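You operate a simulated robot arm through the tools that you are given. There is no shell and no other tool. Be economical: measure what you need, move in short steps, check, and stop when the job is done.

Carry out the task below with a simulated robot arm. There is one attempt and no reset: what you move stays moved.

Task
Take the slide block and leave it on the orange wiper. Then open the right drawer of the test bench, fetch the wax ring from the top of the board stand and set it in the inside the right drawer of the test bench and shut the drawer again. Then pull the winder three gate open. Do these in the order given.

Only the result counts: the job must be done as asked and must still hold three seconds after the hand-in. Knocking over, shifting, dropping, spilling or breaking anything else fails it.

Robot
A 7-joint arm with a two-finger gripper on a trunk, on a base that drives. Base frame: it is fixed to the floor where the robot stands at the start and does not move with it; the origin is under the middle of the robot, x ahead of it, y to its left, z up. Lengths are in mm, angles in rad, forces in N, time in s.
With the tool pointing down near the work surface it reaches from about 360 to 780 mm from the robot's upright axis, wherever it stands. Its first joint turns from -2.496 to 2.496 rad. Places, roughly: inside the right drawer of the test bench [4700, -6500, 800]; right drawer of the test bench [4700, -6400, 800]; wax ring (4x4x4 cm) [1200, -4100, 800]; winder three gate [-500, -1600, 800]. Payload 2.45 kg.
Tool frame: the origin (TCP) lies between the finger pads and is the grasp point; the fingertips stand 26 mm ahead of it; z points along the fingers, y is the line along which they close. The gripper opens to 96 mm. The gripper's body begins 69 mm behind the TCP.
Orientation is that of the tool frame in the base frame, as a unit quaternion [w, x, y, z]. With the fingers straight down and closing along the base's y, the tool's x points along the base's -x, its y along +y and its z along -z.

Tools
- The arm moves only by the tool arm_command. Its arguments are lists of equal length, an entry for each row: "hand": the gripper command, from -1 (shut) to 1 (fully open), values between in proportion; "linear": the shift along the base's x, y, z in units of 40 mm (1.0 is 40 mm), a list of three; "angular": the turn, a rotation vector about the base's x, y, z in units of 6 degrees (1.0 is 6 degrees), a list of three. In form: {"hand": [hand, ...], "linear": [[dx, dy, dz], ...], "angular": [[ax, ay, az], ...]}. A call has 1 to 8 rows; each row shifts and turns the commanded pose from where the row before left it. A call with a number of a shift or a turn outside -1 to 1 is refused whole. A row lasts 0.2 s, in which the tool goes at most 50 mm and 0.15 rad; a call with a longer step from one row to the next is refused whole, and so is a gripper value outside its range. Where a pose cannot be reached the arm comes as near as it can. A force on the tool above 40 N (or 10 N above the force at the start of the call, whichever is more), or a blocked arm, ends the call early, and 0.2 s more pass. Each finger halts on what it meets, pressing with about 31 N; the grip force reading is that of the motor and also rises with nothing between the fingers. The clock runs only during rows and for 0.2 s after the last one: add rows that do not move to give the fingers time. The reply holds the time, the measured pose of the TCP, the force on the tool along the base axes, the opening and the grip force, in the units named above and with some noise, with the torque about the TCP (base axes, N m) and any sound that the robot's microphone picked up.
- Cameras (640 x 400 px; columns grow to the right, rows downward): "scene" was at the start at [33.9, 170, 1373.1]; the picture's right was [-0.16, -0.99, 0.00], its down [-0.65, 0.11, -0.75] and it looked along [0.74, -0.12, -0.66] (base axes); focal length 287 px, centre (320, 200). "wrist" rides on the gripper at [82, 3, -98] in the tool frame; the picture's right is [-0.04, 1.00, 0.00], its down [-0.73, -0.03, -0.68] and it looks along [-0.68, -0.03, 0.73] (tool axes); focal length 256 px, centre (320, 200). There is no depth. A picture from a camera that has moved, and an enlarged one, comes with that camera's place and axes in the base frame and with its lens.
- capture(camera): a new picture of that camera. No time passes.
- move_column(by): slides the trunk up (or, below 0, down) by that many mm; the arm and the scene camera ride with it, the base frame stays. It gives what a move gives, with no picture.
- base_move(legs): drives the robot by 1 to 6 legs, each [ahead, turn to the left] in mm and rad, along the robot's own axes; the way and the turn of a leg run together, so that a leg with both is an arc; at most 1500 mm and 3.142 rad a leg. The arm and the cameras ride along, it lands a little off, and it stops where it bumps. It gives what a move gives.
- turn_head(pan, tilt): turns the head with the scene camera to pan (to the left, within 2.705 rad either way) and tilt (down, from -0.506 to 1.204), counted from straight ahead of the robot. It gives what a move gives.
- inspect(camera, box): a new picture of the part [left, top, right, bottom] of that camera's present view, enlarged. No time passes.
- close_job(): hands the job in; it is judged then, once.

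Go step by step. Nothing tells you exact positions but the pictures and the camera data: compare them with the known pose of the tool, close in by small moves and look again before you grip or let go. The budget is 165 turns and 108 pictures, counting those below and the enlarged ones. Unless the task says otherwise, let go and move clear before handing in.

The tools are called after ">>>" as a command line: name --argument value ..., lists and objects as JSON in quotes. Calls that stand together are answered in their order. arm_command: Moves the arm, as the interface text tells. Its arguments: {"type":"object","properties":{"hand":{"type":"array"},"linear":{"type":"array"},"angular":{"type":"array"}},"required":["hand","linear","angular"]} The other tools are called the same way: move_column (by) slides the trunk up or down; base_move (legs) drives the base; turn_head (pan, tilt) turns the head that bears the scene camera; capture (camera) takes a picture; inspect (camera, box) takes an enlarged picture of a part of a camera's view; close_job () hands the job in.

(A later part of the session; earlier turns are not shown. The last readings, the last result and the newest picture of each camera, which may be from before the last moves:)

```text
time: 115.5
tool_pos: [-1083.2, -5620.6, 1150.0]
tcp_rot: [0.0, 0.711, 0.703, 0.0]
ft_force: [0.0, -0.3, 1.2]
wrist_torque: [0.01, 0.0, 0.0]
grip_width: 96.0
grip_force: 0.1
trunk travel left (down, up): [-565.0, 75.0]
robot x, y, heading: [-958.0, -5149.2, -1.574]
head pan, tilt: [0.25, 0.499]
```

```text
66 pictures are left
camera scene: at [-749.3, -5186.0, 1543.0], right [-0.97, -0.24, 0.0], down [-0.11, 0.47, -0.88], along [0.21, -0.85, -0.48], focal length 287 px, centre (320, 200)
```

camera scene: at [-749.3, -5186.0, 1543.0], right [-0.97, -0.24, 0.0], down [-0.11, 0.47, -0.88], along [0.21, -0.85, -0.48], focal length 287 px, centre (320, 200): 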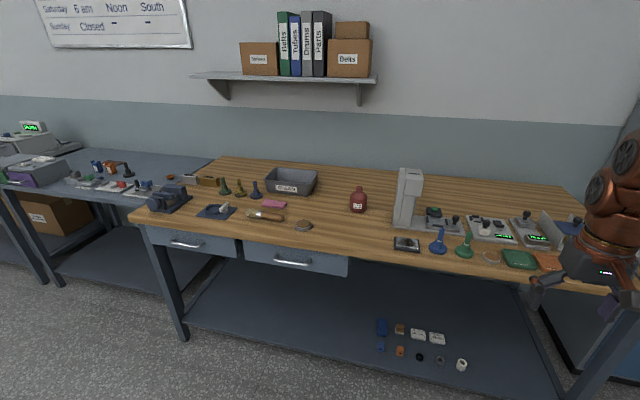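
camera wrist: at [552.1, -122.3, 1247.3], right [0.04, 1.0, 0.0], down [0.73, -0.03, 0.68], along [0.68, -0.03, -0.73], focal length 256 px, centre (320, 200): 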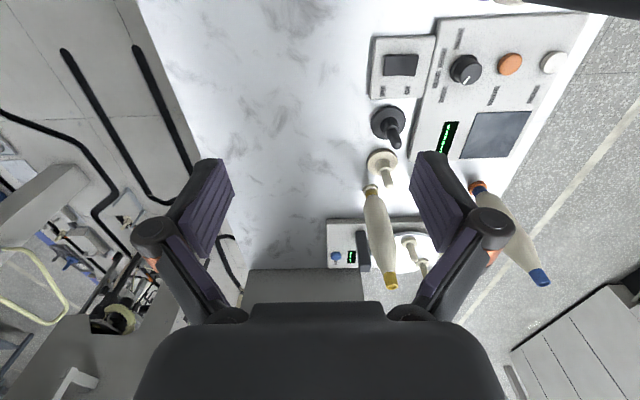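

>>> turn_head --pan -0.15 --tilt 0.6

>>> capture --camera "scene"

>>> inspect --camera "scene" --box '[210, 170, 430, 290]'

>>> capture --camera "wrist"

```text
time: 116.4
tool_pos: [-1082.3, -5620.6, 1149.1]
tcp_rot: [0.0, 0.711, 0.703, 0.0]
ft_force: [-0.7, 0.5, -0.2]
wrist_torque: [-0.01, -0.01, 0.0]
grip_width: 95.8
grip_force: 0.0
trunk travel left (down, up): [-565.0, 75.0]
robot x, y, heading: [-954.7, -5146.7, -1.583]
head pan, tilt: [-0.15, 0.6]
```

```text
65 pictures are left
camera scene: at [-784.9, -5184.8, 1533.9], right [-0.99, 0.16, 0.0], down [0.09, 0.56, -0.83], along [-0.13, -0.81, -0.56], focal length 287 px, centre (320, 200)
```

scene: 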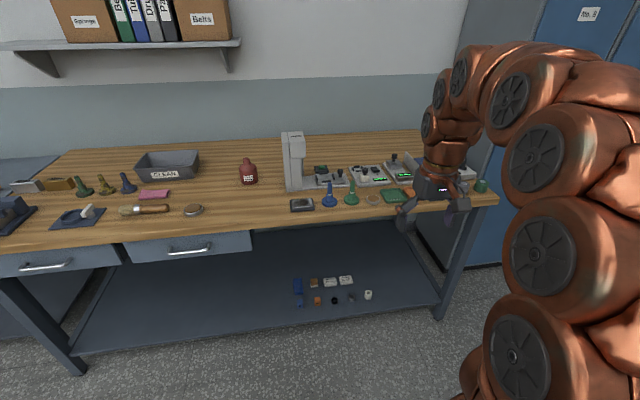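

```text
2.91 times, centred on (320, 230) of scene
camera zoom: at [-784.9, -5184.8, 1533.9], right [-0.99, 0.16, 0.0], down [0.09, 0.56, -0.83], along [-0.13, -0.81, -0.56], focal length 834 px, centre (320, 113)
```

zoom: 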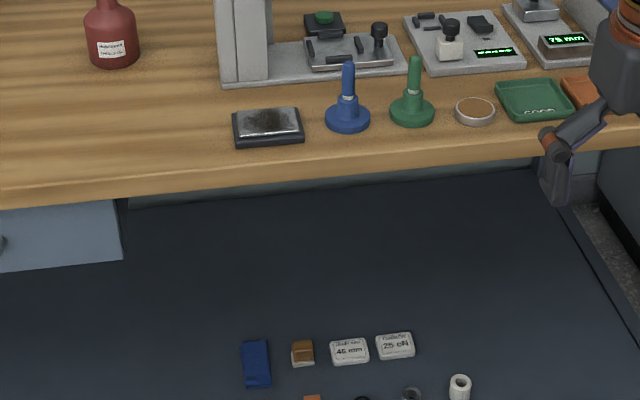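

```text
63 pictures are left
camera wrist: at [-1078.3, -5540.5, 1247.3], right [1.0, -0.05, 0.0], down [-0.04, -0.73, 0.68], along [-0.03, -0.68, -0.73], focal length 256 px, centre (320, 200)
```

wrist: 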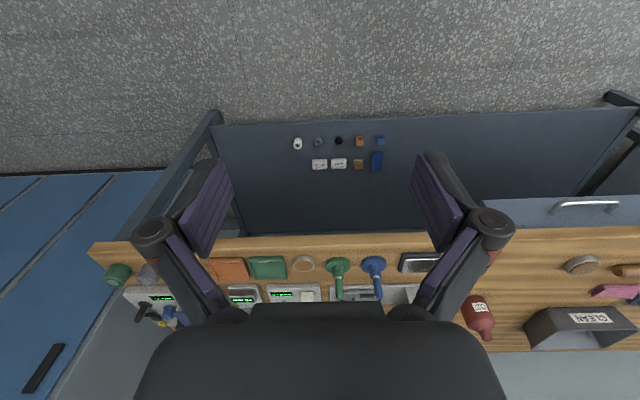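

I'll zoom in on the lower-shelf items.

>>> inspect --camera "scene" --box '[284, 265, 384, 315]'

>>> inspect --camera "wrist" --box '[90, 220, 250, 330]'

```text
6.40 times, centred on (334, 290) of scene
camera zoom: at [-784.9, -5184.8, 1533.9], right [-0.99, 0.16, 0.0], down [0.09, 0.56, -0.83], along [-0.13, -0.81, -0.56], focal length 1834 px, centre (230, -376)
```

zoom: 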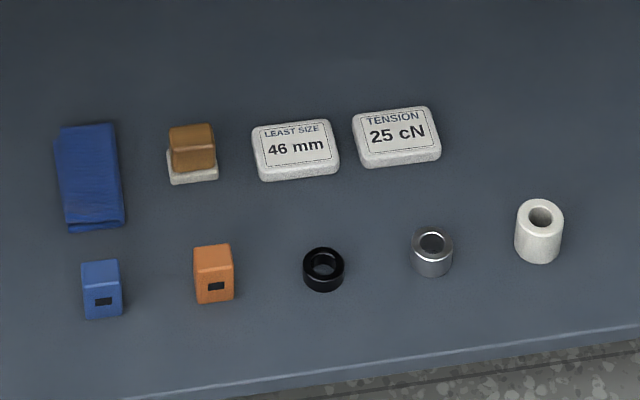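

```text
3.64 times, centred on (170, 275) of wrist
camera zoom: at [-1078.3, -5540.5, 1247.3], right [1.0, -0.05, 0.0], down [-0.04, -0.73, 0.68], along [-0.03, -0.68, -0.73], focal length 931 px, centre (866, -73)
```

zoom: 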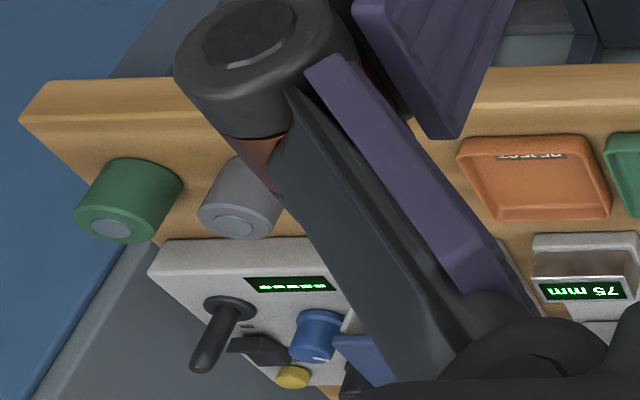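

The trays and spares here don't match. I'll head east along the test benches to look at the READY table and the yarn test bench.

>>> base_move --legs '[[0, 1.54], [1500, 0], [1400, 0]]'

>>> turn_head --pan -1.0 --tilt 0.5

>>> capture --camera "scene"

>>> turn_head --pan 0.3 --tilt 0.35

>>> capture --camera "scene"

```text
time: 134.2
tool_pos: [2439.4, -5264.3, 1149.7]
tcp_rot: [0.0, -0.014, 1.0, 0.001]
ft_force: [0.4, 0.2, -0.6]
wrist_torque: [0.0, 0.0, -0.02]
grip_width: 96.0
grip_force: 0.1
trunk travel left (down, up): [-565.0, 75.0]
robot x, y, heading: [1959.2, -5149.7, 0.025]
head pan, tilt: [-0.15, 0.6]
```

```text
time: 135.4
tool_pos: [2439.3, -5264.2, 1150.4]
tcp_rot: [0.001, -0.014, 1.0, 0.0]
ft_force: [0.2, -0.5, -0.6]
wrist_torque: [-0.01, 0.02, 0.01]
grip_width: 96.0
grip_force: 0.0
trunk travel left (down, up): [-565.0, 75.0]
robot x, y, heading: [1960.5, -5154.4, 0.025]
head pan, tilt: [-1.0, 0.499]
```

```text
60 pictures are left
camera scene: at [1958.0, -5046.8, 1542.9], right [-0.83, -0.56, 0.0], down [-0.27, 0.4, -0.88], along [0.5, -0.72, -0.48], focal length 287 px, centre (320, 200)
```

scene: 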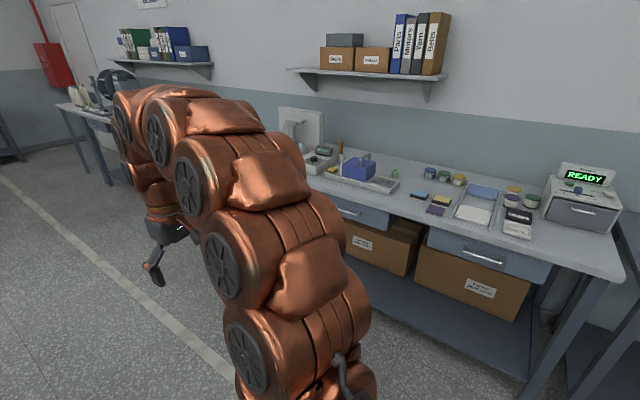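

```text
time: 136.9
tool_pos: [2439.4, -5263.7, 1149.4]
tcp_rot: [0.0, -0.014, 1.0, 0.0]
ft_force: [0.2, -0.8, -0.5]
wrist_torque: [0.01, -0.02, 0.01]
grip_width: 95.9
grip_force: 0.1
trunk travel left (down, up): [-565.0, 75.0]
robot x, y, heading: [1961.4, -5157.0, 0.03]
head pan, tilt: [0.3, 0.351]
```

```text
59 pictures are left
camera scene: at [1994.9, -4941.8, 1556.6], right [0.32, -0.95, 0.0], down [-0.33, -0.11, -0.94], along [0.89, 0.3, -0.34], focal length 287 px, centre (320, 200)
```

scene: 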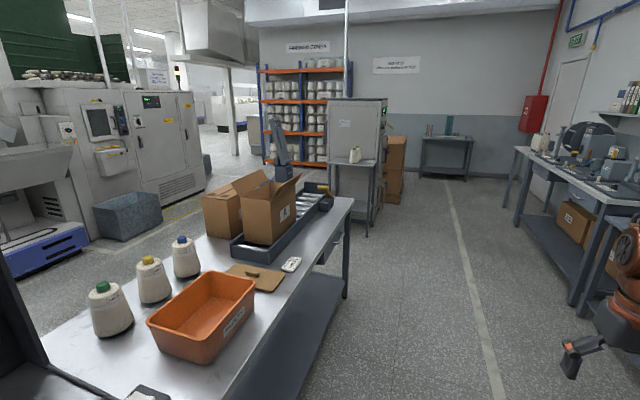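

>>> turn_head --pan -1.0 --tilt 0.5

>>> inspect --camera "scene" --box '[300, 130, 420, 210]'

>>> inspect --camera "scene" --box '[400, 150, 550, 250]'

>>> turn_head --pan -0.35 --tilt 0.25

>>> capture --camera "scene"

```text
time: 138.4
tool_pos: [2438.7, -5263.8, 1149.7]
tcp_rot: [0.001, -0.014, 1.0, 0.0]
ft_force: [0.3, -0.1, -0.8]
wrist_torque: [0.02, 0.03, 0.01]
grip_width: 96.2
grip_force: 0.2
trunk travel left (down, up): [-565.0, 75.0]
robot x, y, heading: [1960.1, -5156.3, 0.029]
head pan, tilt: [-1.0, 0.499]
```

```text
5.00 times, centred on (360, 170) of scene
camera zoom: at [1958.0, -5046.8, 1543.0], right [-0.83, -0.56, 0.0], down [-0.27, 0.4, -0.88], along [0.5, -0.73, -0.48], focal length 1433 px, centre (120, 350)
```

zoom: 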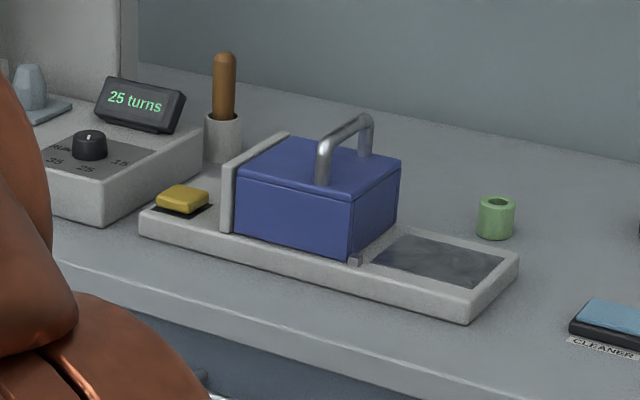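

```text
4.00 times, centred on (475, 200) of scene
camera zoom: at [1958.0, -5046.8, 1543.0], right [-0.83, -0.56, 0.0], down [-0.27, 0.4, -0.88], along [0.5, -0.73, -0.48], focal length 1146 px, centre (-300, 200)
```

zoom: 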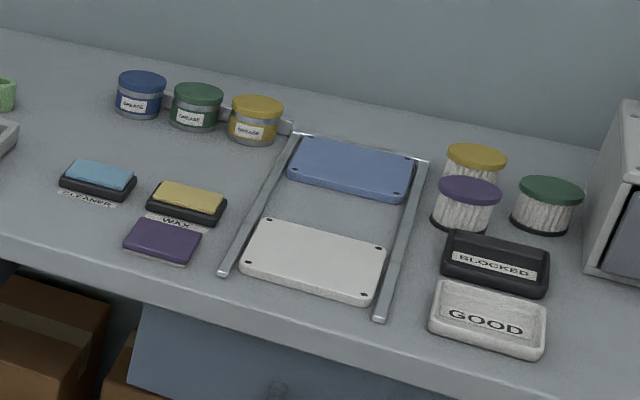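

```text
time: 139.4
tool_pos: [2438.8, -5263.8, 1148.9]
tcp_rot: [0.0, -0.014, 1.0, -0.001]
ft_force: [0.0, -0.4, 0.4]
wrist_torque: [-0.02, -0.01, 0.01]
grip_width: 96.0
grip_force: 0.1
trunk travel left (down, up): [-565.0, 75.0]
robot x, y, heading: [1960.9, -5150.9, 0.027]
head pan, tilt: [-0.351, 0.25]
```

```text
56 pictures are left
camera scene: at [1995.3, -5001.4, 1566.0], right [-0.32, -0.95, 0.0], down [-0.23, 0.08, -0.97], along [0.92, -0.31, -0.25], focal length 287 px, centre (320, 200)
```

scene: 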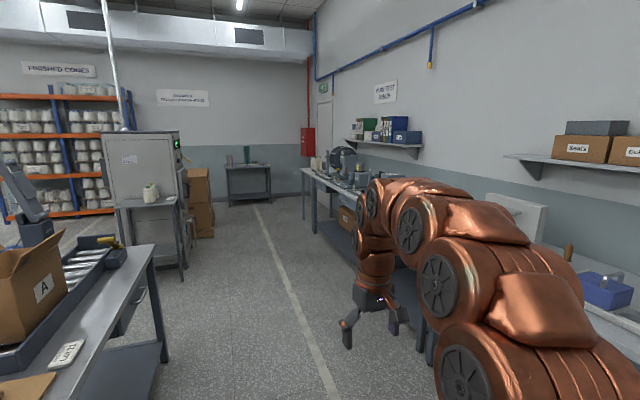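

The rails and pads here include no orange wiper. I'll go on to the yarn test bench, which I need anyway, and check the far table too.

>>> base_move --legs '[[1450, 0]]'

>>> turn_head --pan -0.6 --tilt 0.45

>>> capture --camera "scene"

>>> turn_head --pan 0.2 --tilt 0.3

>>> inspect --camera "scene" --box '[120, 60, 440, 260]'

```text
time: 146.6
tool_pos: [3877.8, -5224.6, 1149.1]
tcp_rot: [0.0, -0.015, 1.0, 0.001]
ft_force: [0.8, 0.2, -0.2]
wrist_torque: [0.0, 0.02, -0.02]
grip_width: 96.0
grip_force: 0.1
trunk travel left (down, up): [-565.0, 75.0]
robot x, y, heading: [3401.5, -5116.6, 0.029]
head pan, tilt: [-0.351, 0.25]
```

```text
time: 147.3
tool_pos: [3879.7, -5224.6, 1147.9]
tcp_rot: [0.0, -0.014, 1.0, 0.0]
ft_force: [-0.2, -0.5, -1.6]
wrist_torque: [-0.02, 0.01, 0.01]
grip_width: 96.1
grip_force: 0.1
trunk travel left (down, up): [-565.0, 75.0]
robot x, y, heading: [3401.3, -5111.7, 0.026]
head pan, tilt: [-0.6, 0.45]
```

```text
55 pictures are left
camera scene: at [3424.4, -4982.4, 1547.5], right [-0.54, -0.84, 0.0], down [-0.37, 0.24, -0.9], along [0.76, -0.49, -0.43], focal length 287 px, centre (320, 200)
```

scene: 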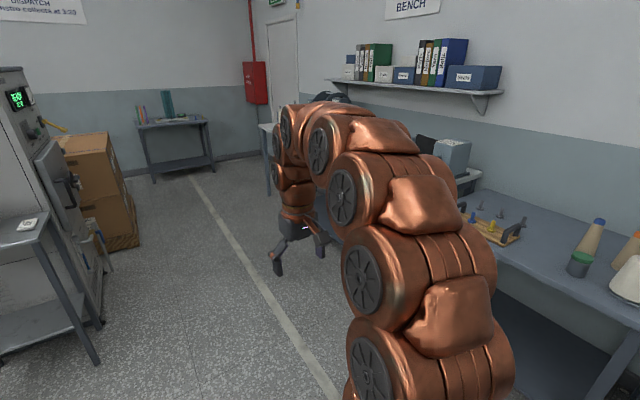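

```text
time: 148.4
tool_pos: [3880.0, -5225.9, 1148.9]
tcp_rot: [0.0, -0.015, 1.0, 0.0]
ft_force: [-0.7, -0.1, -0.8]
wrist_torque: [-0.01, 0.01, -0.02]
grip_width: 95.9
grip_force: 0.0
trunk travel left (down, up): [-565.0, 75.0]
robot x, y, heading: [3401.7, -5115.3, 0.026]
head pan, tilt: [0.201, 0.3]
```

```text
2.00 times, centred on (280, 160) of scene
camera zoom: at [3438.1, -4911.5, 1561.3], right [0.22, -0.97, 0.0], down [-0.29, -0.07, -0.96], along [0.93, 0.21, -0.3], focal length 573 px, centre (400, 280)
```

zoom: 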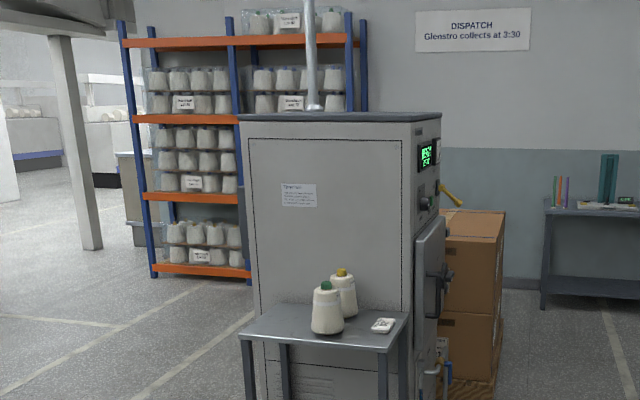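

I'll drive to the front of the yarn test bench and face it.

>>> base_move --legs '[[0, -0.1], [1250, 0], [0, -1.5]]'

>>> turn_head --pan 0.1 --tilt 0.5

>>> capture --camera "scene"

```text
time: 159.0
tool_pos: [4506.7, -5683.4, 1148.7]
tcp_rot: [0.001, 0.716, 0.698, 0.0]
ft_force: [1.0, 0.3, -0.3]
wrist_torque: [0.01, 0.0, -0.01]
grip_width: 96.2
grip_force: 0.0
trunk travel left (down, up): [-565.0, 75.0]
robot x, y, heading: [4642.6, -5209.4, -1.596]
head pan, tilt: [0.201, 0.3]
```

```text
time: 159.7
tool_pos: [4506.5, -5684.1, 1149.1]
tcp_rot: [0.0, 0.716, 0.698, 0.0]
ft_force: [-0.6, -0.6, 0.2]
wrist_torque: [0.01, 0.02, 0.0]
grip_width: 96.2
grip_force: 0.1
trunk travel left (down, up): [-565.0, 75.0]
robot x, y, heading: [4639.7, -5212.5, -1.596]
head pan, tilt: [0.099, 0.499]
```

```text
53 pictures are left
camera scene: at [4832.4, -5255.9, 1543.0], right [-1.0, -0.07, 0.0], down [-0.04, 0.48, -0.88], along [0.07, -0.88, -0.48], focal length 287 px, centre (320, 200)
```

scene: 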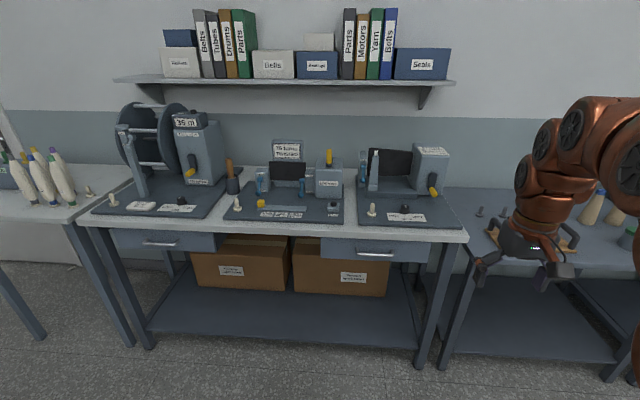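

Here is the test bench with its right drawer and handle, but no wiper. Before that I want to see the island tabletop, which had several coloured pads, so I'll drive round through the gap to the north aisle.

>>> turn_head --pan 0.0 --tilt 0.35

>>> base_move --legs '[[0, -1.55], [0, -1.57]]'

>>> capture --camera "scene"

```text
time: 160.4
tool_pos: [4506.0, -5684.6, 1149.6]
tcp_rot: [0.0, 0.716, 0.698, 0.0]
ft_force: [-0.5, 0.5, 0.3]
wrist_torque: [0.0, 0.0, 0.01]
grip_width: 96.0
grip_force: 0.0
trunk travel left (down, up): [-565.0, 75.0]
robot x, y, heading: [4644.3, -5216.0, -1.596]
head pan, tilt: [0.0, 0.351]
```

```text
time: 168.3
tool_pos: [4752.1, -4733.3, 1149.7]
tcp_rot: [0.0, 0.717, -0.697, 0.0]
ft_force: [1.2, 0.7, -0.2]
wrist_torque: [-0.03, -0.02, 0.0]
grip_width: 95.8
grip_force: 0.1
trunk travel left (down, up): [-565.0, 75.0]
robot x, y, heading: [4641.1, -5212.9, 1.597]
head pan, tilt: [0.0, 0.351]
```

```text
52 pictures are left
camera scene: at [4459.7, -5172.2, 1556.6], right [1.0, 0.03, 0.0], down [0.01, -0.34, -0.94], along [-0.03, 0.94, -0.34], focal length 287 px, centre (320, 200)
```

scene: 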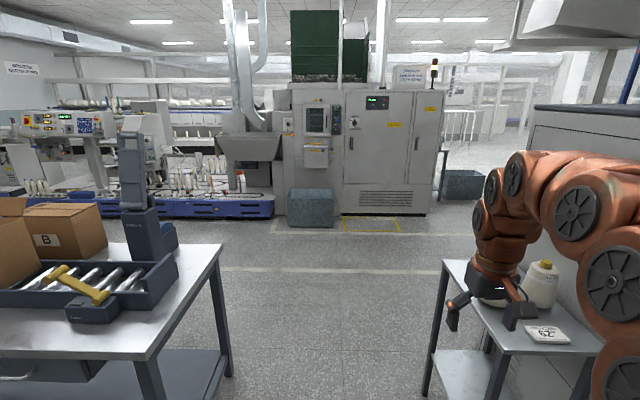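

The gap between the packing table and the side table is about 1.1 m wide. I'll go through and then turn west in front of the island.

>>> base_move --legs '[[0, 0.07], [1400, 0], [1200, 0], [0, 1.47], [1400, 0]]'

>>> move_column --by 74

>>> turn_head --pan -0.7 --tilt 0.35

>>> capture --camera "scene"

```text
time: 191.5
tool_pos: [2525.0, -2497.7, 1150.0]
tcp_rot: [0.001, 1.0, -0.008, 0.0]
ft_force: [-0.9, 0.0, -0.1]
wrist_torque: [-0.04, 0.01, -0.01]
grip_width: 95.9
grip_force: 0.1
trunk travel left (down, up): [-565.0, 75.0]
robot x, y, heading: [2997.7, -2629.9, 3.128]
head pan, tilt: [0.0, 0.351]
```

```text
time: 192.6
tool_pos: [2524.5, -2499.1, 1221.0]
tcp_rot: [0.0, 1.0, -0.007, 0.0]
ft_force: [0.2, 0.9, 0.0]
wrist_torque: [0.02, 0.0, 0.03]
grip_width: 96.0
grip_force: 0.1
trunk travel left (down, up): [-639.0, 1.0]
robot x, y, heading: [2999.6, -2629.8, 3.124]
head pan, tilt: [0.0, 0.351]
```

```text
time: 193.7
tool_pos: [2524.0, -2497.9, 1224.6]
tcp_rot: [0.0, 1.0, -0.008, 0.0]
ft_force: [-0.1, -0.3, 0.2]
wrist_torque: [-0.01, -0.01, 0.01]
grip_width: 95.8
grip_force: 0.0
trunk travel left (down, up): [-639.0, 1.0]
robot x, y, heading: [2998.4, -2628.6, 3.12]
head pan, tilt: [-0.7, 0.351]
```

```text
51 pictures are left
camera scene: at [2975.4, -2749.4, 1630.6], right [0.66, 0.76, 0.0], down [0.26, -0.23, -0.94], along [-0.71, 0.62, -0.34], focal length 287 px, centre (320, 200)
```

scene: 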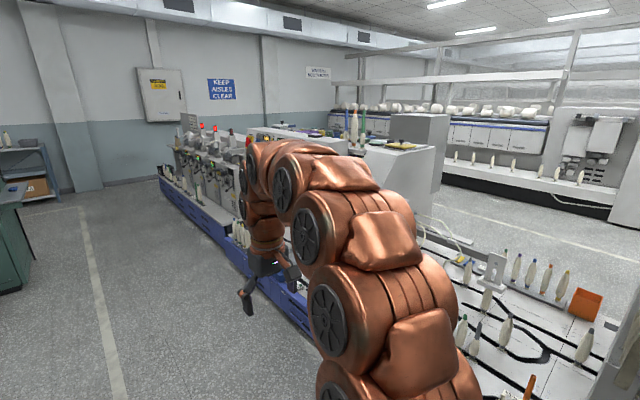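

>>> base_move --legs '[[1000, 0], [0, -0.9]]'

>>> turn_head --pan 0.3 --tilt 0.35

>>> capture --camera "scene"

```text
time: 201.3
tool_pos: [1815.2, -2158.8, 1223.9]
tcp_rot: [0.0, 0.892, -0.452, 0.0]
ft_force: [-0.4, -0.1, -0.2]
wrist_torque: [-0.01, 0.01, -0.04]
grip_width: 96.0
grip_force: 0.0
trunk travel left (down, up): [-639.0, 1.0]
robot x, y, heading: [1996.4, -2615.1, 2.207]
head pan, tilt: [-0.7, 0.351]
```

```text
time: 202.5
tool_pos: [1815.6, -2159.5, 1224.2]
tcp_rot: [0.0, 0.892, -0.451, 0.0]
ft_force: [-0.2, 0.5, -0.6]
wrist_torque: [0.02, -0.02, 0.03]
grip_width: 96.0
grip_force: 0.0
trunk travel left (down, up): [-639.0, 1.0]
robot x, y, heading: [1999.3, -2616.5, 2.202]
head pan, tilt: [0.3, 0.351]
```

```text
50 pictures are left
camera scene: at [1805.8, -2706.4, 1630.6], right [0.6, 0.8, 0.0], down [0.28, -0.2, -0.94], along [-0.75, 0.56, -0.34], focal length 287 px, centre (320, 200)
```

scene: 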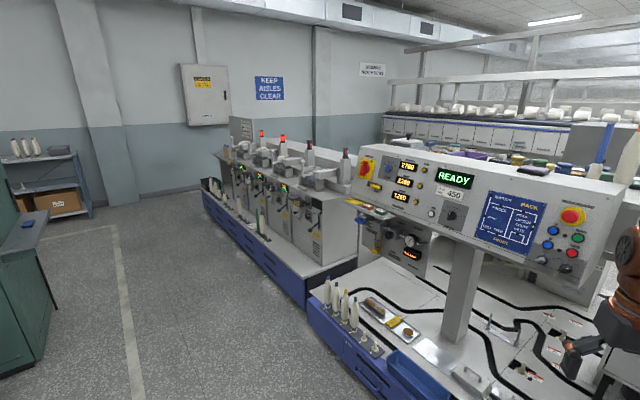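

>>> turn_head --pan -0.45 --tilt 0.4

>>> capture --camera "scene"

>>> capture --camera "wrist"

```text
time: 203.6
tool_pos: [1816.4, -2159.8, 1223.4]
tcp_rot: [-0.001, 0.892, -0.452, 0.0]
ft_force: [1.1, -0.8, 0.2]
wrist_torque: [-0.01, 0.01, 0.02]
grip_width: 96.0
grip_force: 0.2
trunk travel left (down, up): [-639.0, 1.0]
robot x, y, heading: [1997.6, -2618.6, 2.207]
head pan, tilt: [-0.45, 0.4]
```

```text
49 pictures are left
camera scene: at [1863.6, -2670.8, 1626.1], right [0.98, 0.18, 0.0], down [0.07, -0.38, -0.92], along [-0.17, 0.91, -0.39], focal length 287 px, centre (320, 200)
```

scene: 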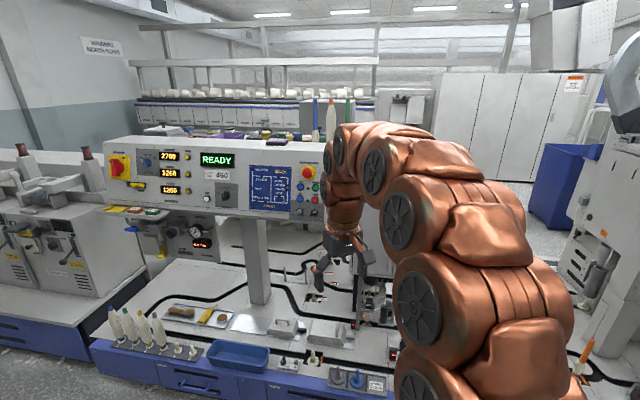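

```text
48 pictures are left
camera wrist: at [1860.8, -2227.8, 1321.3], right [-0.83, -0.56, 0.0], down [-0.41, 0.61, 0.68], along [-0.38, 0.56, -0.73], focal length 256 px, centre (320, 200)
```

wrist: 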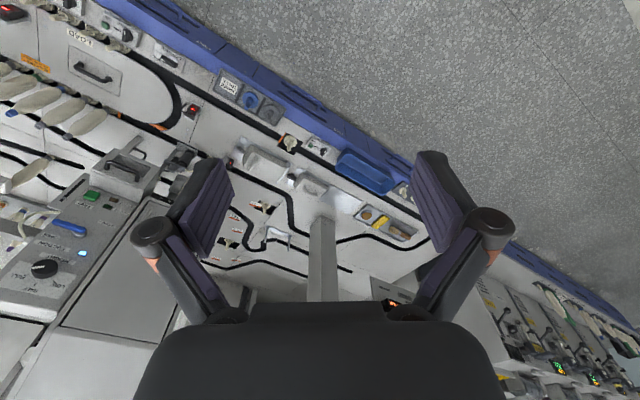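

The console hides the tabletop from this side. I'll zoom in on the deck and the winder fronts for small parts.

>>> inspect --camera "scene" --box '[230, 290, 400, 395]'

>>> inspect --camera "scene" --box '[0, 130, 200, 300]'

>>> inspect --camera "wrist" --box '[0, 0, 330, 205]'

```text
3.76 times, centred on (315, 342) of scene
camera zoom: at [1863.6, -2670.8, 1626.1], right [0.98, 0.18, 0.0], down [0.07, -0.38, -0.92], along [-0.17, 0.91, -0.39], focal length 1079 px, centre (339, -336)
```

zoom: 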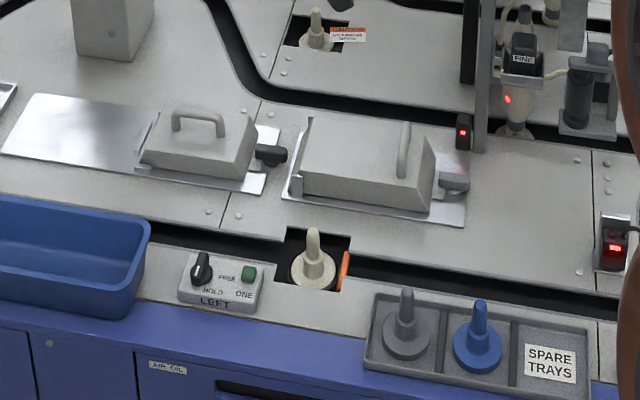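

```text
2.35 times, centred on (100, 215) of scene
camera zoom: at [1863.6, -2670.8, 1626.1], right [0.98, 0.18, 0.0], down [0.07, -0.38, -0.92], along [-0.17, 0.91, -0.39], focal length 674 px, centre (838, 165)
```

zoom: 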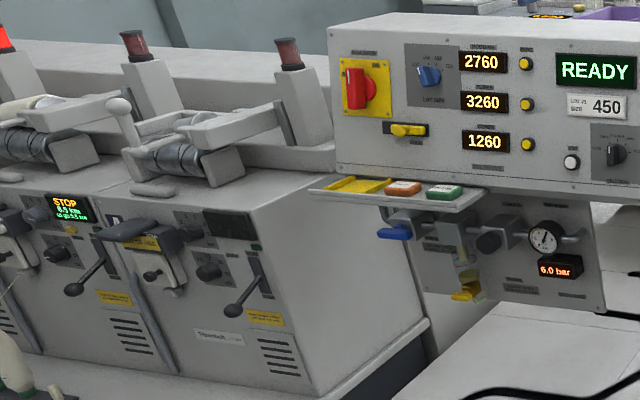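

```text
1.94 times, centred on (165, 102) of wrist
camera zoom: at [1860.8, -2227.8, 1321.3], right [-0.83, -0.56, 0.0], down [-0.41, 0.61, 0.68], along [-0.38, 0.56, -0.73], focal length 496 px, centre (621, 389)
```

zoom: 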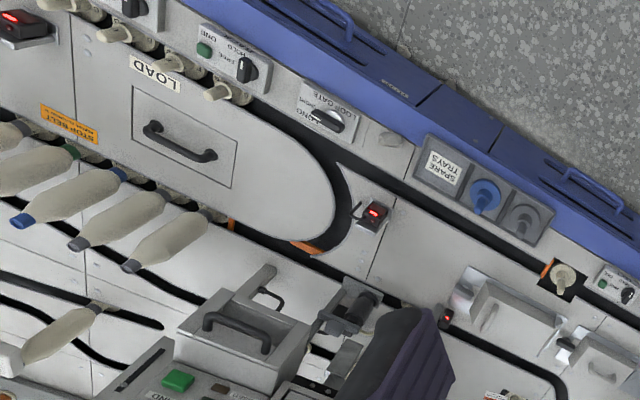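

Next I'll check the green board stand to the west, which had a small item on its tray, and the small table again from here.

>>> turn_head --pan 1.2 --tilt 0.25

>>> capture --camera "scene"

>>> inspect --camera "scene" --box '[240, 160, 400, 260]'

```text
time: 205.3
tool_pos: [1814.3, -2159.4, 1223.6]
tcp_rot: [0.0, 0.892, -0.451, -0.001]
ft_force: [-0.6, 0.0, -0.6]
wrist_torque: [-0.01, -0.01, 0.0]
grip_width: 95.9
grip_force: 0.1
trunk travel left (down, up): [-639.0, 1.0]
robot x, y, heading: [1996.7, -2616.1, 2.209]
head pan, tilt: [1.201, 0.25]
```

```text
44 pictures are left
camera scene: at [1790.4, -2786.2, 1640.1], right [-0.26, 0.97, 0.0], down [0.24, 0.06, -0.97], along [-0.94, -0.25, -0.25], focal length 287 px, centre (320, 200)
```

scene: 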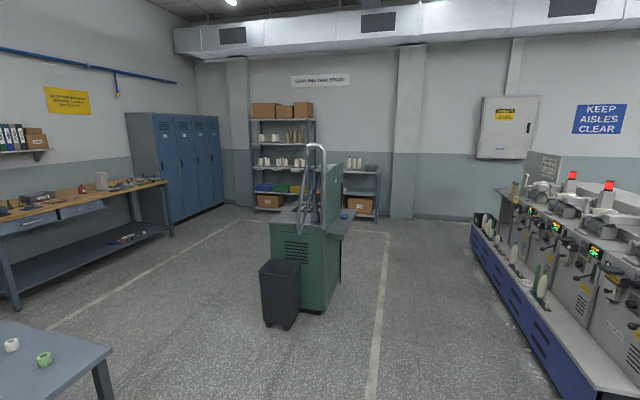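

```text
4.00 times, centred on (320, 210) of scene
camera zoom: at [1790.4, -2786.2, 1640.1], right [-0.26, 0.97, 0.0], down [0.24, 0.06, -0.97], along [-0.94, -0.25, -0.25], focal length 1146 px, centre (320, 160)
```

zoom: 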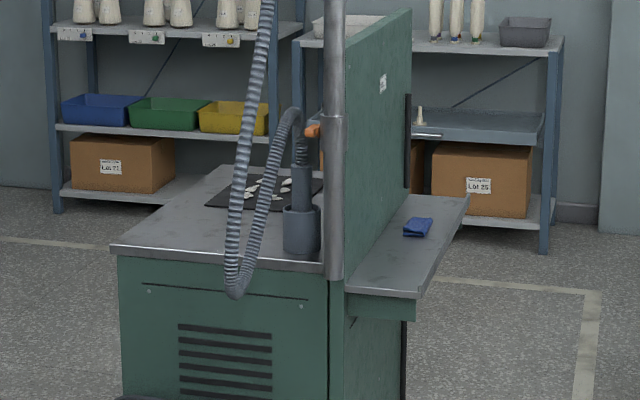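

The blue folded cloth on the tray suggests cloths or pads are the wipers. I saw an orange block on the east part of the deck, so I'll look there.

>>> turn_head --pan -1.2 --tilt 0.35

>>> capture --camera "scene"

```text
time: 207.5
tool_pos: [1815.7, -2159.4, 1223.5]
tcp_rot: [0.0, 0.892, -0.451, 0.0]
ft_force: [-0.3, 0.5, -0.2]
wrist_torque: [-0.01, 0.01, 0.0]
grip_width: 96.0
grip_force: 0.1
trunk travel left (down, up): [-639.0, 1.0]
robot x, y, heading: [1998.6, -2614.7, 2.207]
head pan, tilt: [-1.201, 0.351]
```

```text
42 pictures are left
camera scene: at [1930.6, -2683.3, 1630.6], right [0.84, -0.54, 0.0], down [-0.18, -0.29, -0.94], along [0.5, 0.79, -0.34], focal length 287 px, centre (320, 200)
```

scene: 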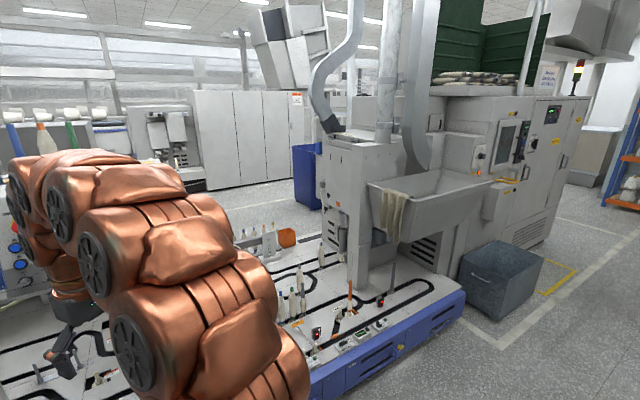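

I'll use the wrist camera as a periscope: raise the hand, move closer to the console and look over it.

>>> arm_command --hand '[1, 1, 1, 1, 1]' --linear '[[0, 0, 1], [0, 0, 1], [0, 0, 1], [0, 0, 1], [0, 0, 1]]' --angular '[[0, 0, 0], [0, 0, 0], [0, 0, 0], [0, 0, 0], [0, 0, 0]]'

>>> base_move --legs '[[0, -0.3], [300, 0], [0, -0.33]]'

>>> arm_command --hand '[1, 1, 1, 1, 1, 1]' --linear '[[0, 1, 0], [0, 1, 0], [0, 1, 0], [0, 1, 0], [0, 1, 0], [0, 1, 0]]' --angular '[[0, 0, 0], [0, 0, 0], [0, 0, 0], [0, 0, 0], [0, 0, 0], [0, 0, 0]]'

>>> capture --camera "wrist"

```text
time: 208.7
tool_pos: [1814.6, -2158.9, 1342.0]
tcp_rot: [0.001, 0.893, -0.451, -0.001]
ft_force: [0.6, -0.2, 0.5]
wrist_torque: [0.02, -0.01, -0.02]
grip_width: 95.8
grip_force: 0.2
out of reach, approached as far as the arm can: row 4, 5
trunk travel left (down, up): [-639.0, 1.0]
robot x, y, heading: [1995.4, -2613.1, 2.202]
head pan, tilt: [-1.201, 0.351]
```

```text
time: 212.8
tool_pos: [2011.6, -1849.4, 1340.7]
tcp_rot: [0.0, 0.711, -0.703, 0.0]
ft_force: [0.1, 0.6, 0.7]
wrist_torque: [0.0, 0.04, 0.0]
grip_width: 96.0
grip_force: 0.1
trunk travel left (down, up): [-639.0, 1.0]
robot x, y, heading: [1893.9, -2329.6, 1.58]
head pan, tilt: [-1.201, 0.351]
```

```text
time: 214.2
tool_pos: [2000.0, -1731.8, 1269.5]
tcp_rot: [0.001, 0.711, -0.703, 0.001]
ft_force: [0.4, -0.3, 0.3]
wrist_torque: [-0.06, -0.01, 0.04]
grip_width: 95.9
grip_force: 0.1
out of reach, approached as far as the arm can: row 1, 2, 3, 4, 5, 6
trunk travel left (down, up): [-639.0, 1.0]
robot x, y, heading: [1895.5, -2328.4, 1.581]
head pan, tilt: [-1.201, 0.351]
```

```text
41 pictures are left
camera wrist: at [1998.6, -1814.4, 1366.8], right [-1.0, 0.03, 0.0], down [0.02, 0.73, 0.68], along [0.02, 0.68, -0.74], focal length 256 px, centre (320, 200)
```

wrist: 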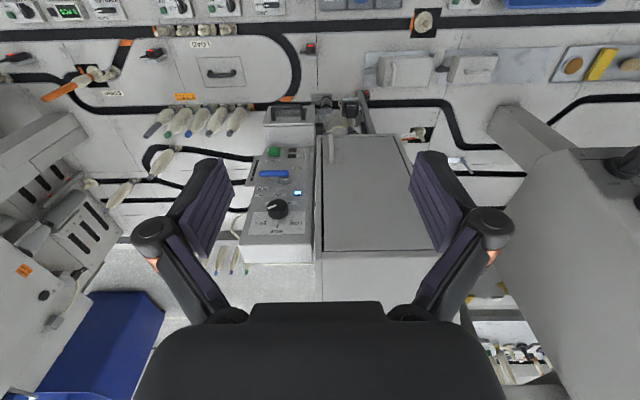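

That view doesn't show the tabletop either. I'll drive back west, look at winder three and the west shelf on the way, then view the tabletop from the north.

>>> arm_command --hand '[1, 1, 1, 1]' --linear '[[0, -1, 0], [0, -1, 0], [0, -1, 0], [0, -1, 0]]' --angular '[[0, 0, 0], [0, 0, 0], [0, 0, 0], [0, 0, 0]]'

>>> base_move --legs '[[0, 1.6], [1450, 0], [800, 0]]'

>>> turn_head --pan -1.3 --tilt 0.6

>>> capture --camera "scene"

```text
time: 215.2
tool_pos: [2000.5, -1892.3, 1267.1]
tcp_rot: [0.0, 0.711, -0.703, 0.0]
ft_force: [-1.0, 0.9, -0.2]
wrist_torque: [-0.07, -0.04, 0.0]
grip_width: 95.9
grip_force: 0.1
trunk travel left (down, up): [-639.0, 1.0]
robot x, y, heading: [1895.5, -2328.6, 1.58]
head pan, tilt: [-1.201, 0.351]
```

```text
time: 230.1
tool_pos: [-774.0, -2319.7, 1267.5]
tcp_rot: [0.0, 1.0, 0.018, 0.0]
ft_force: [0.4, -0.3, -0.2]
wrist_torque: [0.02, 0.07, 0.05]
grip_width: 95.6
grip_force: 0.1
trunk travel left (down, up): [-639.0, 1.0]
robot x, y, heading: [-336.7, -2416.9, -3.106]
head pan, tilt: [-1.201, 0.351]
```

```text
time: 230.9
tool_pos: [-773.8, -2319.0, 1267.2]
tcp_rot: [0.0, 1.0, 0.019, 0.0]
ft_force: [0.5, 0.0, 0.1]
wrist_torque: [-0.01, 0.01, 0.02]
grip_width: 95.8
grip_force: 0.1
trunk travel left (down, up): [-639.0, 1.0]
robot x, y, heading: [-334.5, -2415.9, -3.102]
head pan, tilt: [-1.3, 0.6]
```

```text
40 pictures are left
camera scene: at [-305.9, -2509.5, 1607.9], right [0.95, 0.3, 0.0], down [0.17, -0.54, -0.83], along [-0.25, 0.79, -0.56], focal length 287 px, centre (320, 200)
```

scene: 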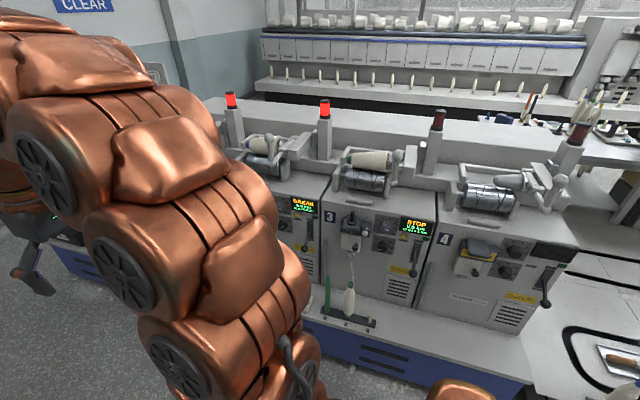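

>>> inspect --camera "scene" --box '[280, 120, 480, 340]'

>>> inspect --camera "scene" --box '[300, 190, 440, 330]'

>>> inspect --camera "scene" --box '[430, 70, 640, 200]'

```text
1.82 times, centred on (380, 230) of scene
camera zoom: at [-305.9, -2509.5, 1607.9], right [0.95, 0.3, 0.0], down [0.17, -0.54, -0.83], along [-0.25, 0.79, -0.56], focal length 521 px, centre (211, 146)
```

zoom: 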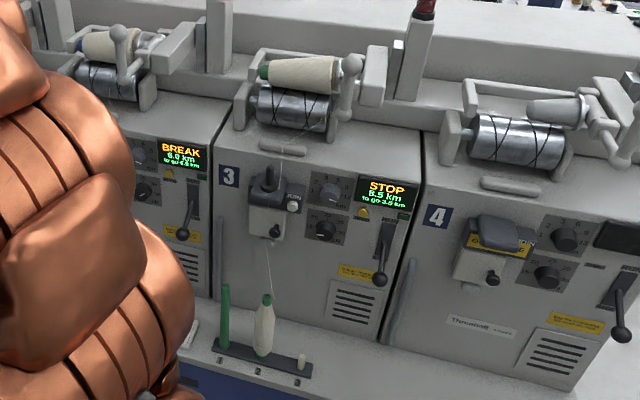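

```text
2.86 times, centred on (370, 260) of scene
camera zoom: at [-305.9, -2509.5, 1607.9], right [0.95, 0.3, 0.0], down [0.17, -0.54, -0.83], along [-0.25, 0.79, -0.56], focal length 819 px, centre (177, 29)
```

zoom: 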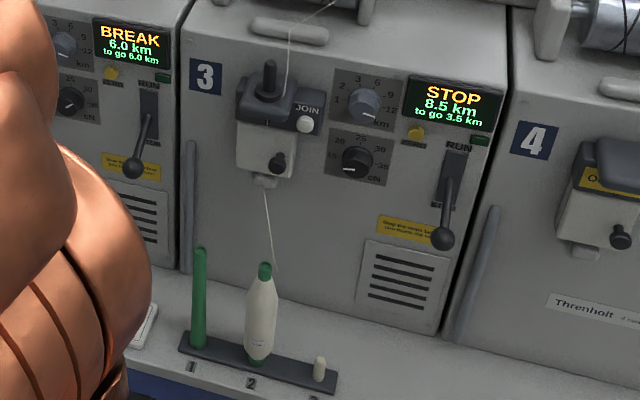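

```text
3.05 times, centred on (535, 135) of scene
camera zoom: at [-305.9, -2509.5, 1607.9], right [0.95, 0.3, 0.0], down [0.17, -0.54, -0.83], along [-0.25, 0.79, -0.56], focal length 874 px, centre (-335, 398)
```

zoom: 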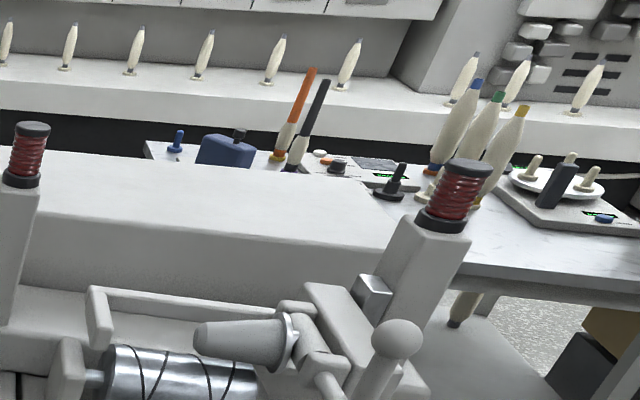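

Winder 3's front shows a white box with a black knob below JOIN, probably the gate. I'll continue west and north back to the start side, glancing at the west shelf.

>>> turn_head --pan 0.3 --tilt 0.35

>>> base_move --legs '[[0, 0.1], [1450, 0], [850, 0]]'

>>> capture --camera "scene"

>>> base_move --legs '[[0, -1.62], [1400, 0], [1300, 0], [0, -1.67], [1450, 0]]'

>>> turn_head --pan -0.5 --tilt 0.25

>>> capture --camera "scene"

```text
time: 232.5
tool_pos: [-775.5, -2320.4, 1268.0]
tcp_rot: [0.0, 1.0, 0.018, 0.0]
ft_force: [0.6, 0.2, 0.0]
wrist_torque: [-0.07, 0.01, 0.01]
grip_width: 96.0
grip_force: 0.1
trunk travel left (down, up): [-639.0, 1.0]
robot x, y, heading: [-336.9, -2413.2, -3.105]
head pan, tilt: [0.3, 0.351]
```

```text
time: 244.4
tool_pos: [-3080.0, -2673.9, 1267.1]
tcp_rot: [0.001, 0.998, 0.068, 0.0]
ft_force: [0.6, 0.8, 1.0]
wrist_torque: [0.05, 0.02, -0.01]
grip_width: 96.2
grip_force: 0.0
trunk travel left (down, up): [-639.0, 1.0]
robot x, y, heading: [-2633.5, -2724.5, -3.004]
head pan, tilt: [0.3, 0.351]
```

```text
36 pictures are left
camera scene: at [-2643.4, -2938.5, 1630.6], right [-0.42, 0.91, 0.0], down [0.31, 0.14, -0.94], along [-0.85, -0.4, -0.34], focal length 287 px, centre (320, 200)
```

scene: 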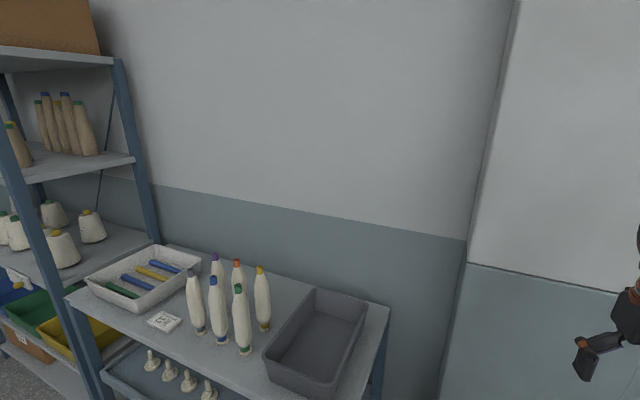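

```text
time: 272.2
tool_pos: [-1081.3, -155.3, 1266.7]
tcp_rot: [0.0, -0.005, 1.0, 0.0]
ft_force: [-0.2, 0.0, 0.2]
wrist_torque: [-0.03, 0.0, -0.01]
grip_width: 95.9
grip_force: 0.1
trunk travel left (down, up): [-639.0, 1.0]
robot x, y, heading: [-1516.3, -44.7, 0.006]
head pan, tilt: [0.3, 0.351]
```

```text
time: 273.3
tool_pos: [-1079.9, -154.0, 1267.3]
tcp_rot: [-0.001, -0.005, 1.0, 0.0]
ft_force: [0.0, 0.2, 0.0]
wrist_torque: [0.01, 0.01, 0.0]
grip_width: 95.9
grip_force: 0.0
trunk travel left (down, up): [-639.0, 1.0]
robot x, y, heading: [-1516.6, -51.8, 0.008]
head pan, tilt: [-0.499, 0.25]
```

```text
35 pictures are left
camera scene: at [-1483.9, 92.1, 1640.1], right [-0.47, -0.88, 0.0], down [-0.22, 0.12, -0.97], along [0.86, -0.45, -0.25], focal length 287 px, centre (320, 200)
```

scene: 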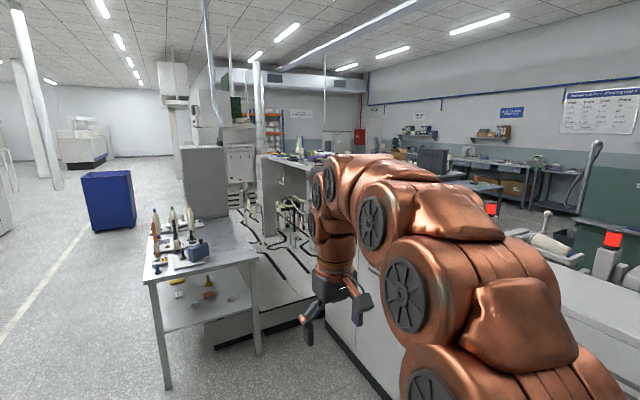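

The start table's lower shelf carries a few items, so I'll zoom in on it and the tabletop.

>>> inspect --camera "scene" --box '[140, 250, 270, 335]'

>>> inspect --camera "scene" --box '[250, 135, 330, 185]'

```text
4.71 times, centred on (205, 292) of scene
camera zoom: at [-1483.9, 92.1, 1640.1], right [-0.47, -0.88, 0.0], down [-0.22, 0.12, -0.97], along [0.86, -0.45, -0.25], focal length 1349 px, centre (861, -235)
```

zoom: 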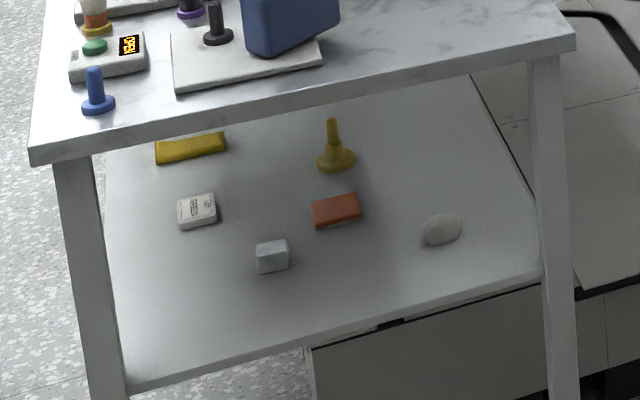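

```text
8.00 times, centred on (290, 160) of scene
camera zoom: at [-1483.9, 92.1, 1640.1], right [-0.47, -0.88, 0.0], down [-0.22, 0.12, -0.97], along [0.86, -0.45, -0.25], focal length 2293 px, centre (560, 520)
```

zoom: 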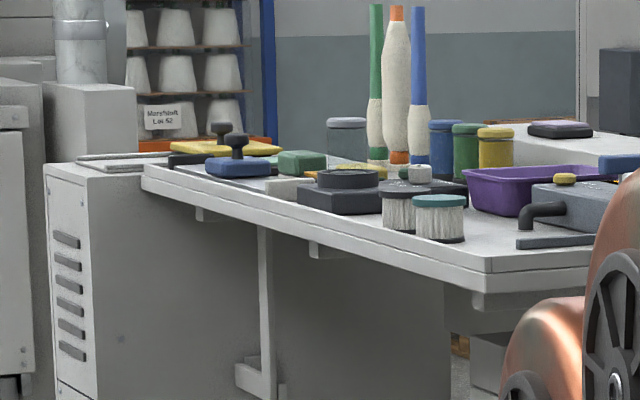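

The start table's lower shelf holds a grey block and a flat orange pad, which fit the slide block and the orange wiper. I'll move closer with the trunk low to examine them.

>>> base_move --legs '[[850, 0]]'

>>> move_column --by -560

>>> turn_head --pan -0.1 --tilt 0.4

>>> capture --camera "scene"

```text
time: 277.9
tool_pos: [-225.2, -157.2, 1268.2]
tcp_rot: [0.0, 0.001, 1.0, 0.0]
ft_force: [-0.9, 0.3, 0.3]
wrist_torque: [0.0, -0.02, -0.01]
grip_width: 96.1
grip_force: 0.1
trunk travel left (down, up): [-639.0, 1.0]
robot x, y, heading: [-659.1, -45.8, -0.001]
head pan, tilt: [-0.499, 0.25]
```

```text
refused: -560 is not a number from -400 to 400
```

```text
time: 278.7
tool_pos: [-224.1, -156.9, 1266.7]
tcp_rot: [0.0, 0.0, 1.0, 0.0]
ft_force: [0.8, 0.7, -0.4]
wrist_torque: [-0.01, -0.01, 0.0]
grip_width: 96.0
grip_force: 0.0
trunk travel left (down, up): [-639.0, 1.0]
robot x, y, heading: [-660.7, -44.5, -0.009]
head pan, tilt: [-0.099, 0.4]
```

```text
32 pictures are left
camera scene: at [-613.8, 129.8, 1626.1], right [-0.1, -0.99, 0.0], down [-0.39, 0.04, -0.92], along [0.92, -0.1, -0.39], focal length 287 px, centre (320, 200)
```

scene: 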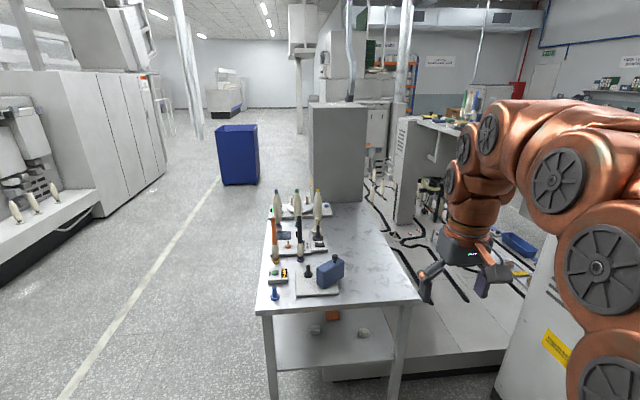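

>>> move_column --by -400

>>> move_column --by -160

>>> inspect --camera "scene" --box '[220, 180, 420, 320]'

```text
time: 282.6
tool_pos: [-223.9, -157.3, 867.7]
tcp_rot: [0.0, 0.001, 1.0, 0.0]
ft_force: [0.0, 1.2, 0.3]
wrist_torque: [0.0, -0.01, 0.04]
grip_width: 96.0
grip_force: 0.0
trunk travel left (down, up): [-239.0, 401.0]
robot x, y, heading: [-662.3, -45.3, -0.004]
head pan, tilt: [-0.099, 0.4]
```

```text
time: 284.4
tool_pos: [-224.3, -157.0, 707.1]
tcp_rot: [0.0, 0.001, 1.0, -0.001]
ft_force: [-0.4, -0.2, -0.5]
wrist_torque: [0.03, 0.01, 0.02]
grip_width: 96.3
grip_force: 0.0
trunk travel left (down, up): [-79.0, 561.0]
robot x, y, heading: [-657.3, -44.5, -0.008]
head pan, tilt: [-0.099, 0.4]
```

```text
2.86 times, centred on (320, 250) of scene
camera zoom: at [-613.8, 129.8, 1066.1], right [-0.1, -0.99, 0.0], down [-0.39, 0.04, -0.92], along [0.92, -0.09, -0.39], focal length 819 px, centre (320, 57)
```

zoom: 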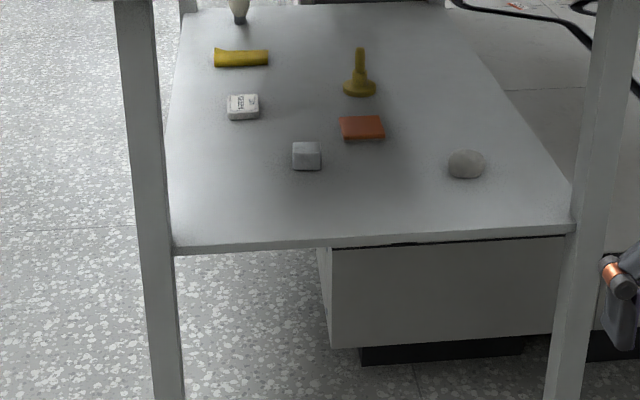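

>>> inspect --camera "scene" --box '[290, 200, 380, 255]'

```text
7.11 times, centred on (335, 228) of scene
camera zoom: at [-613.8, 129.8, 1066.1], right [-0.1, -0.99, 0.0], down [-0.39, 0.04, -0.92], along [0.92, -0.09, -0.39], focal length 2038 px, centre (213, 4)
```

zoom: 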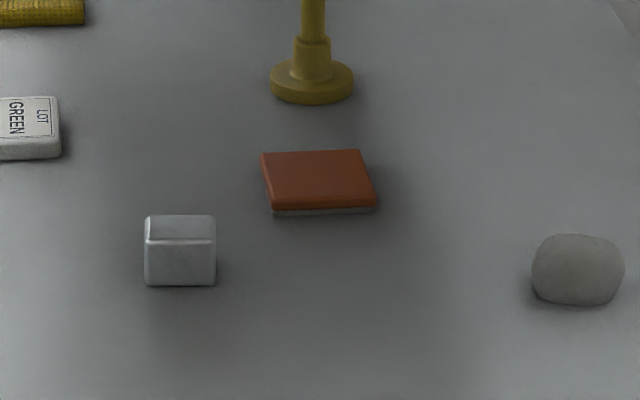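

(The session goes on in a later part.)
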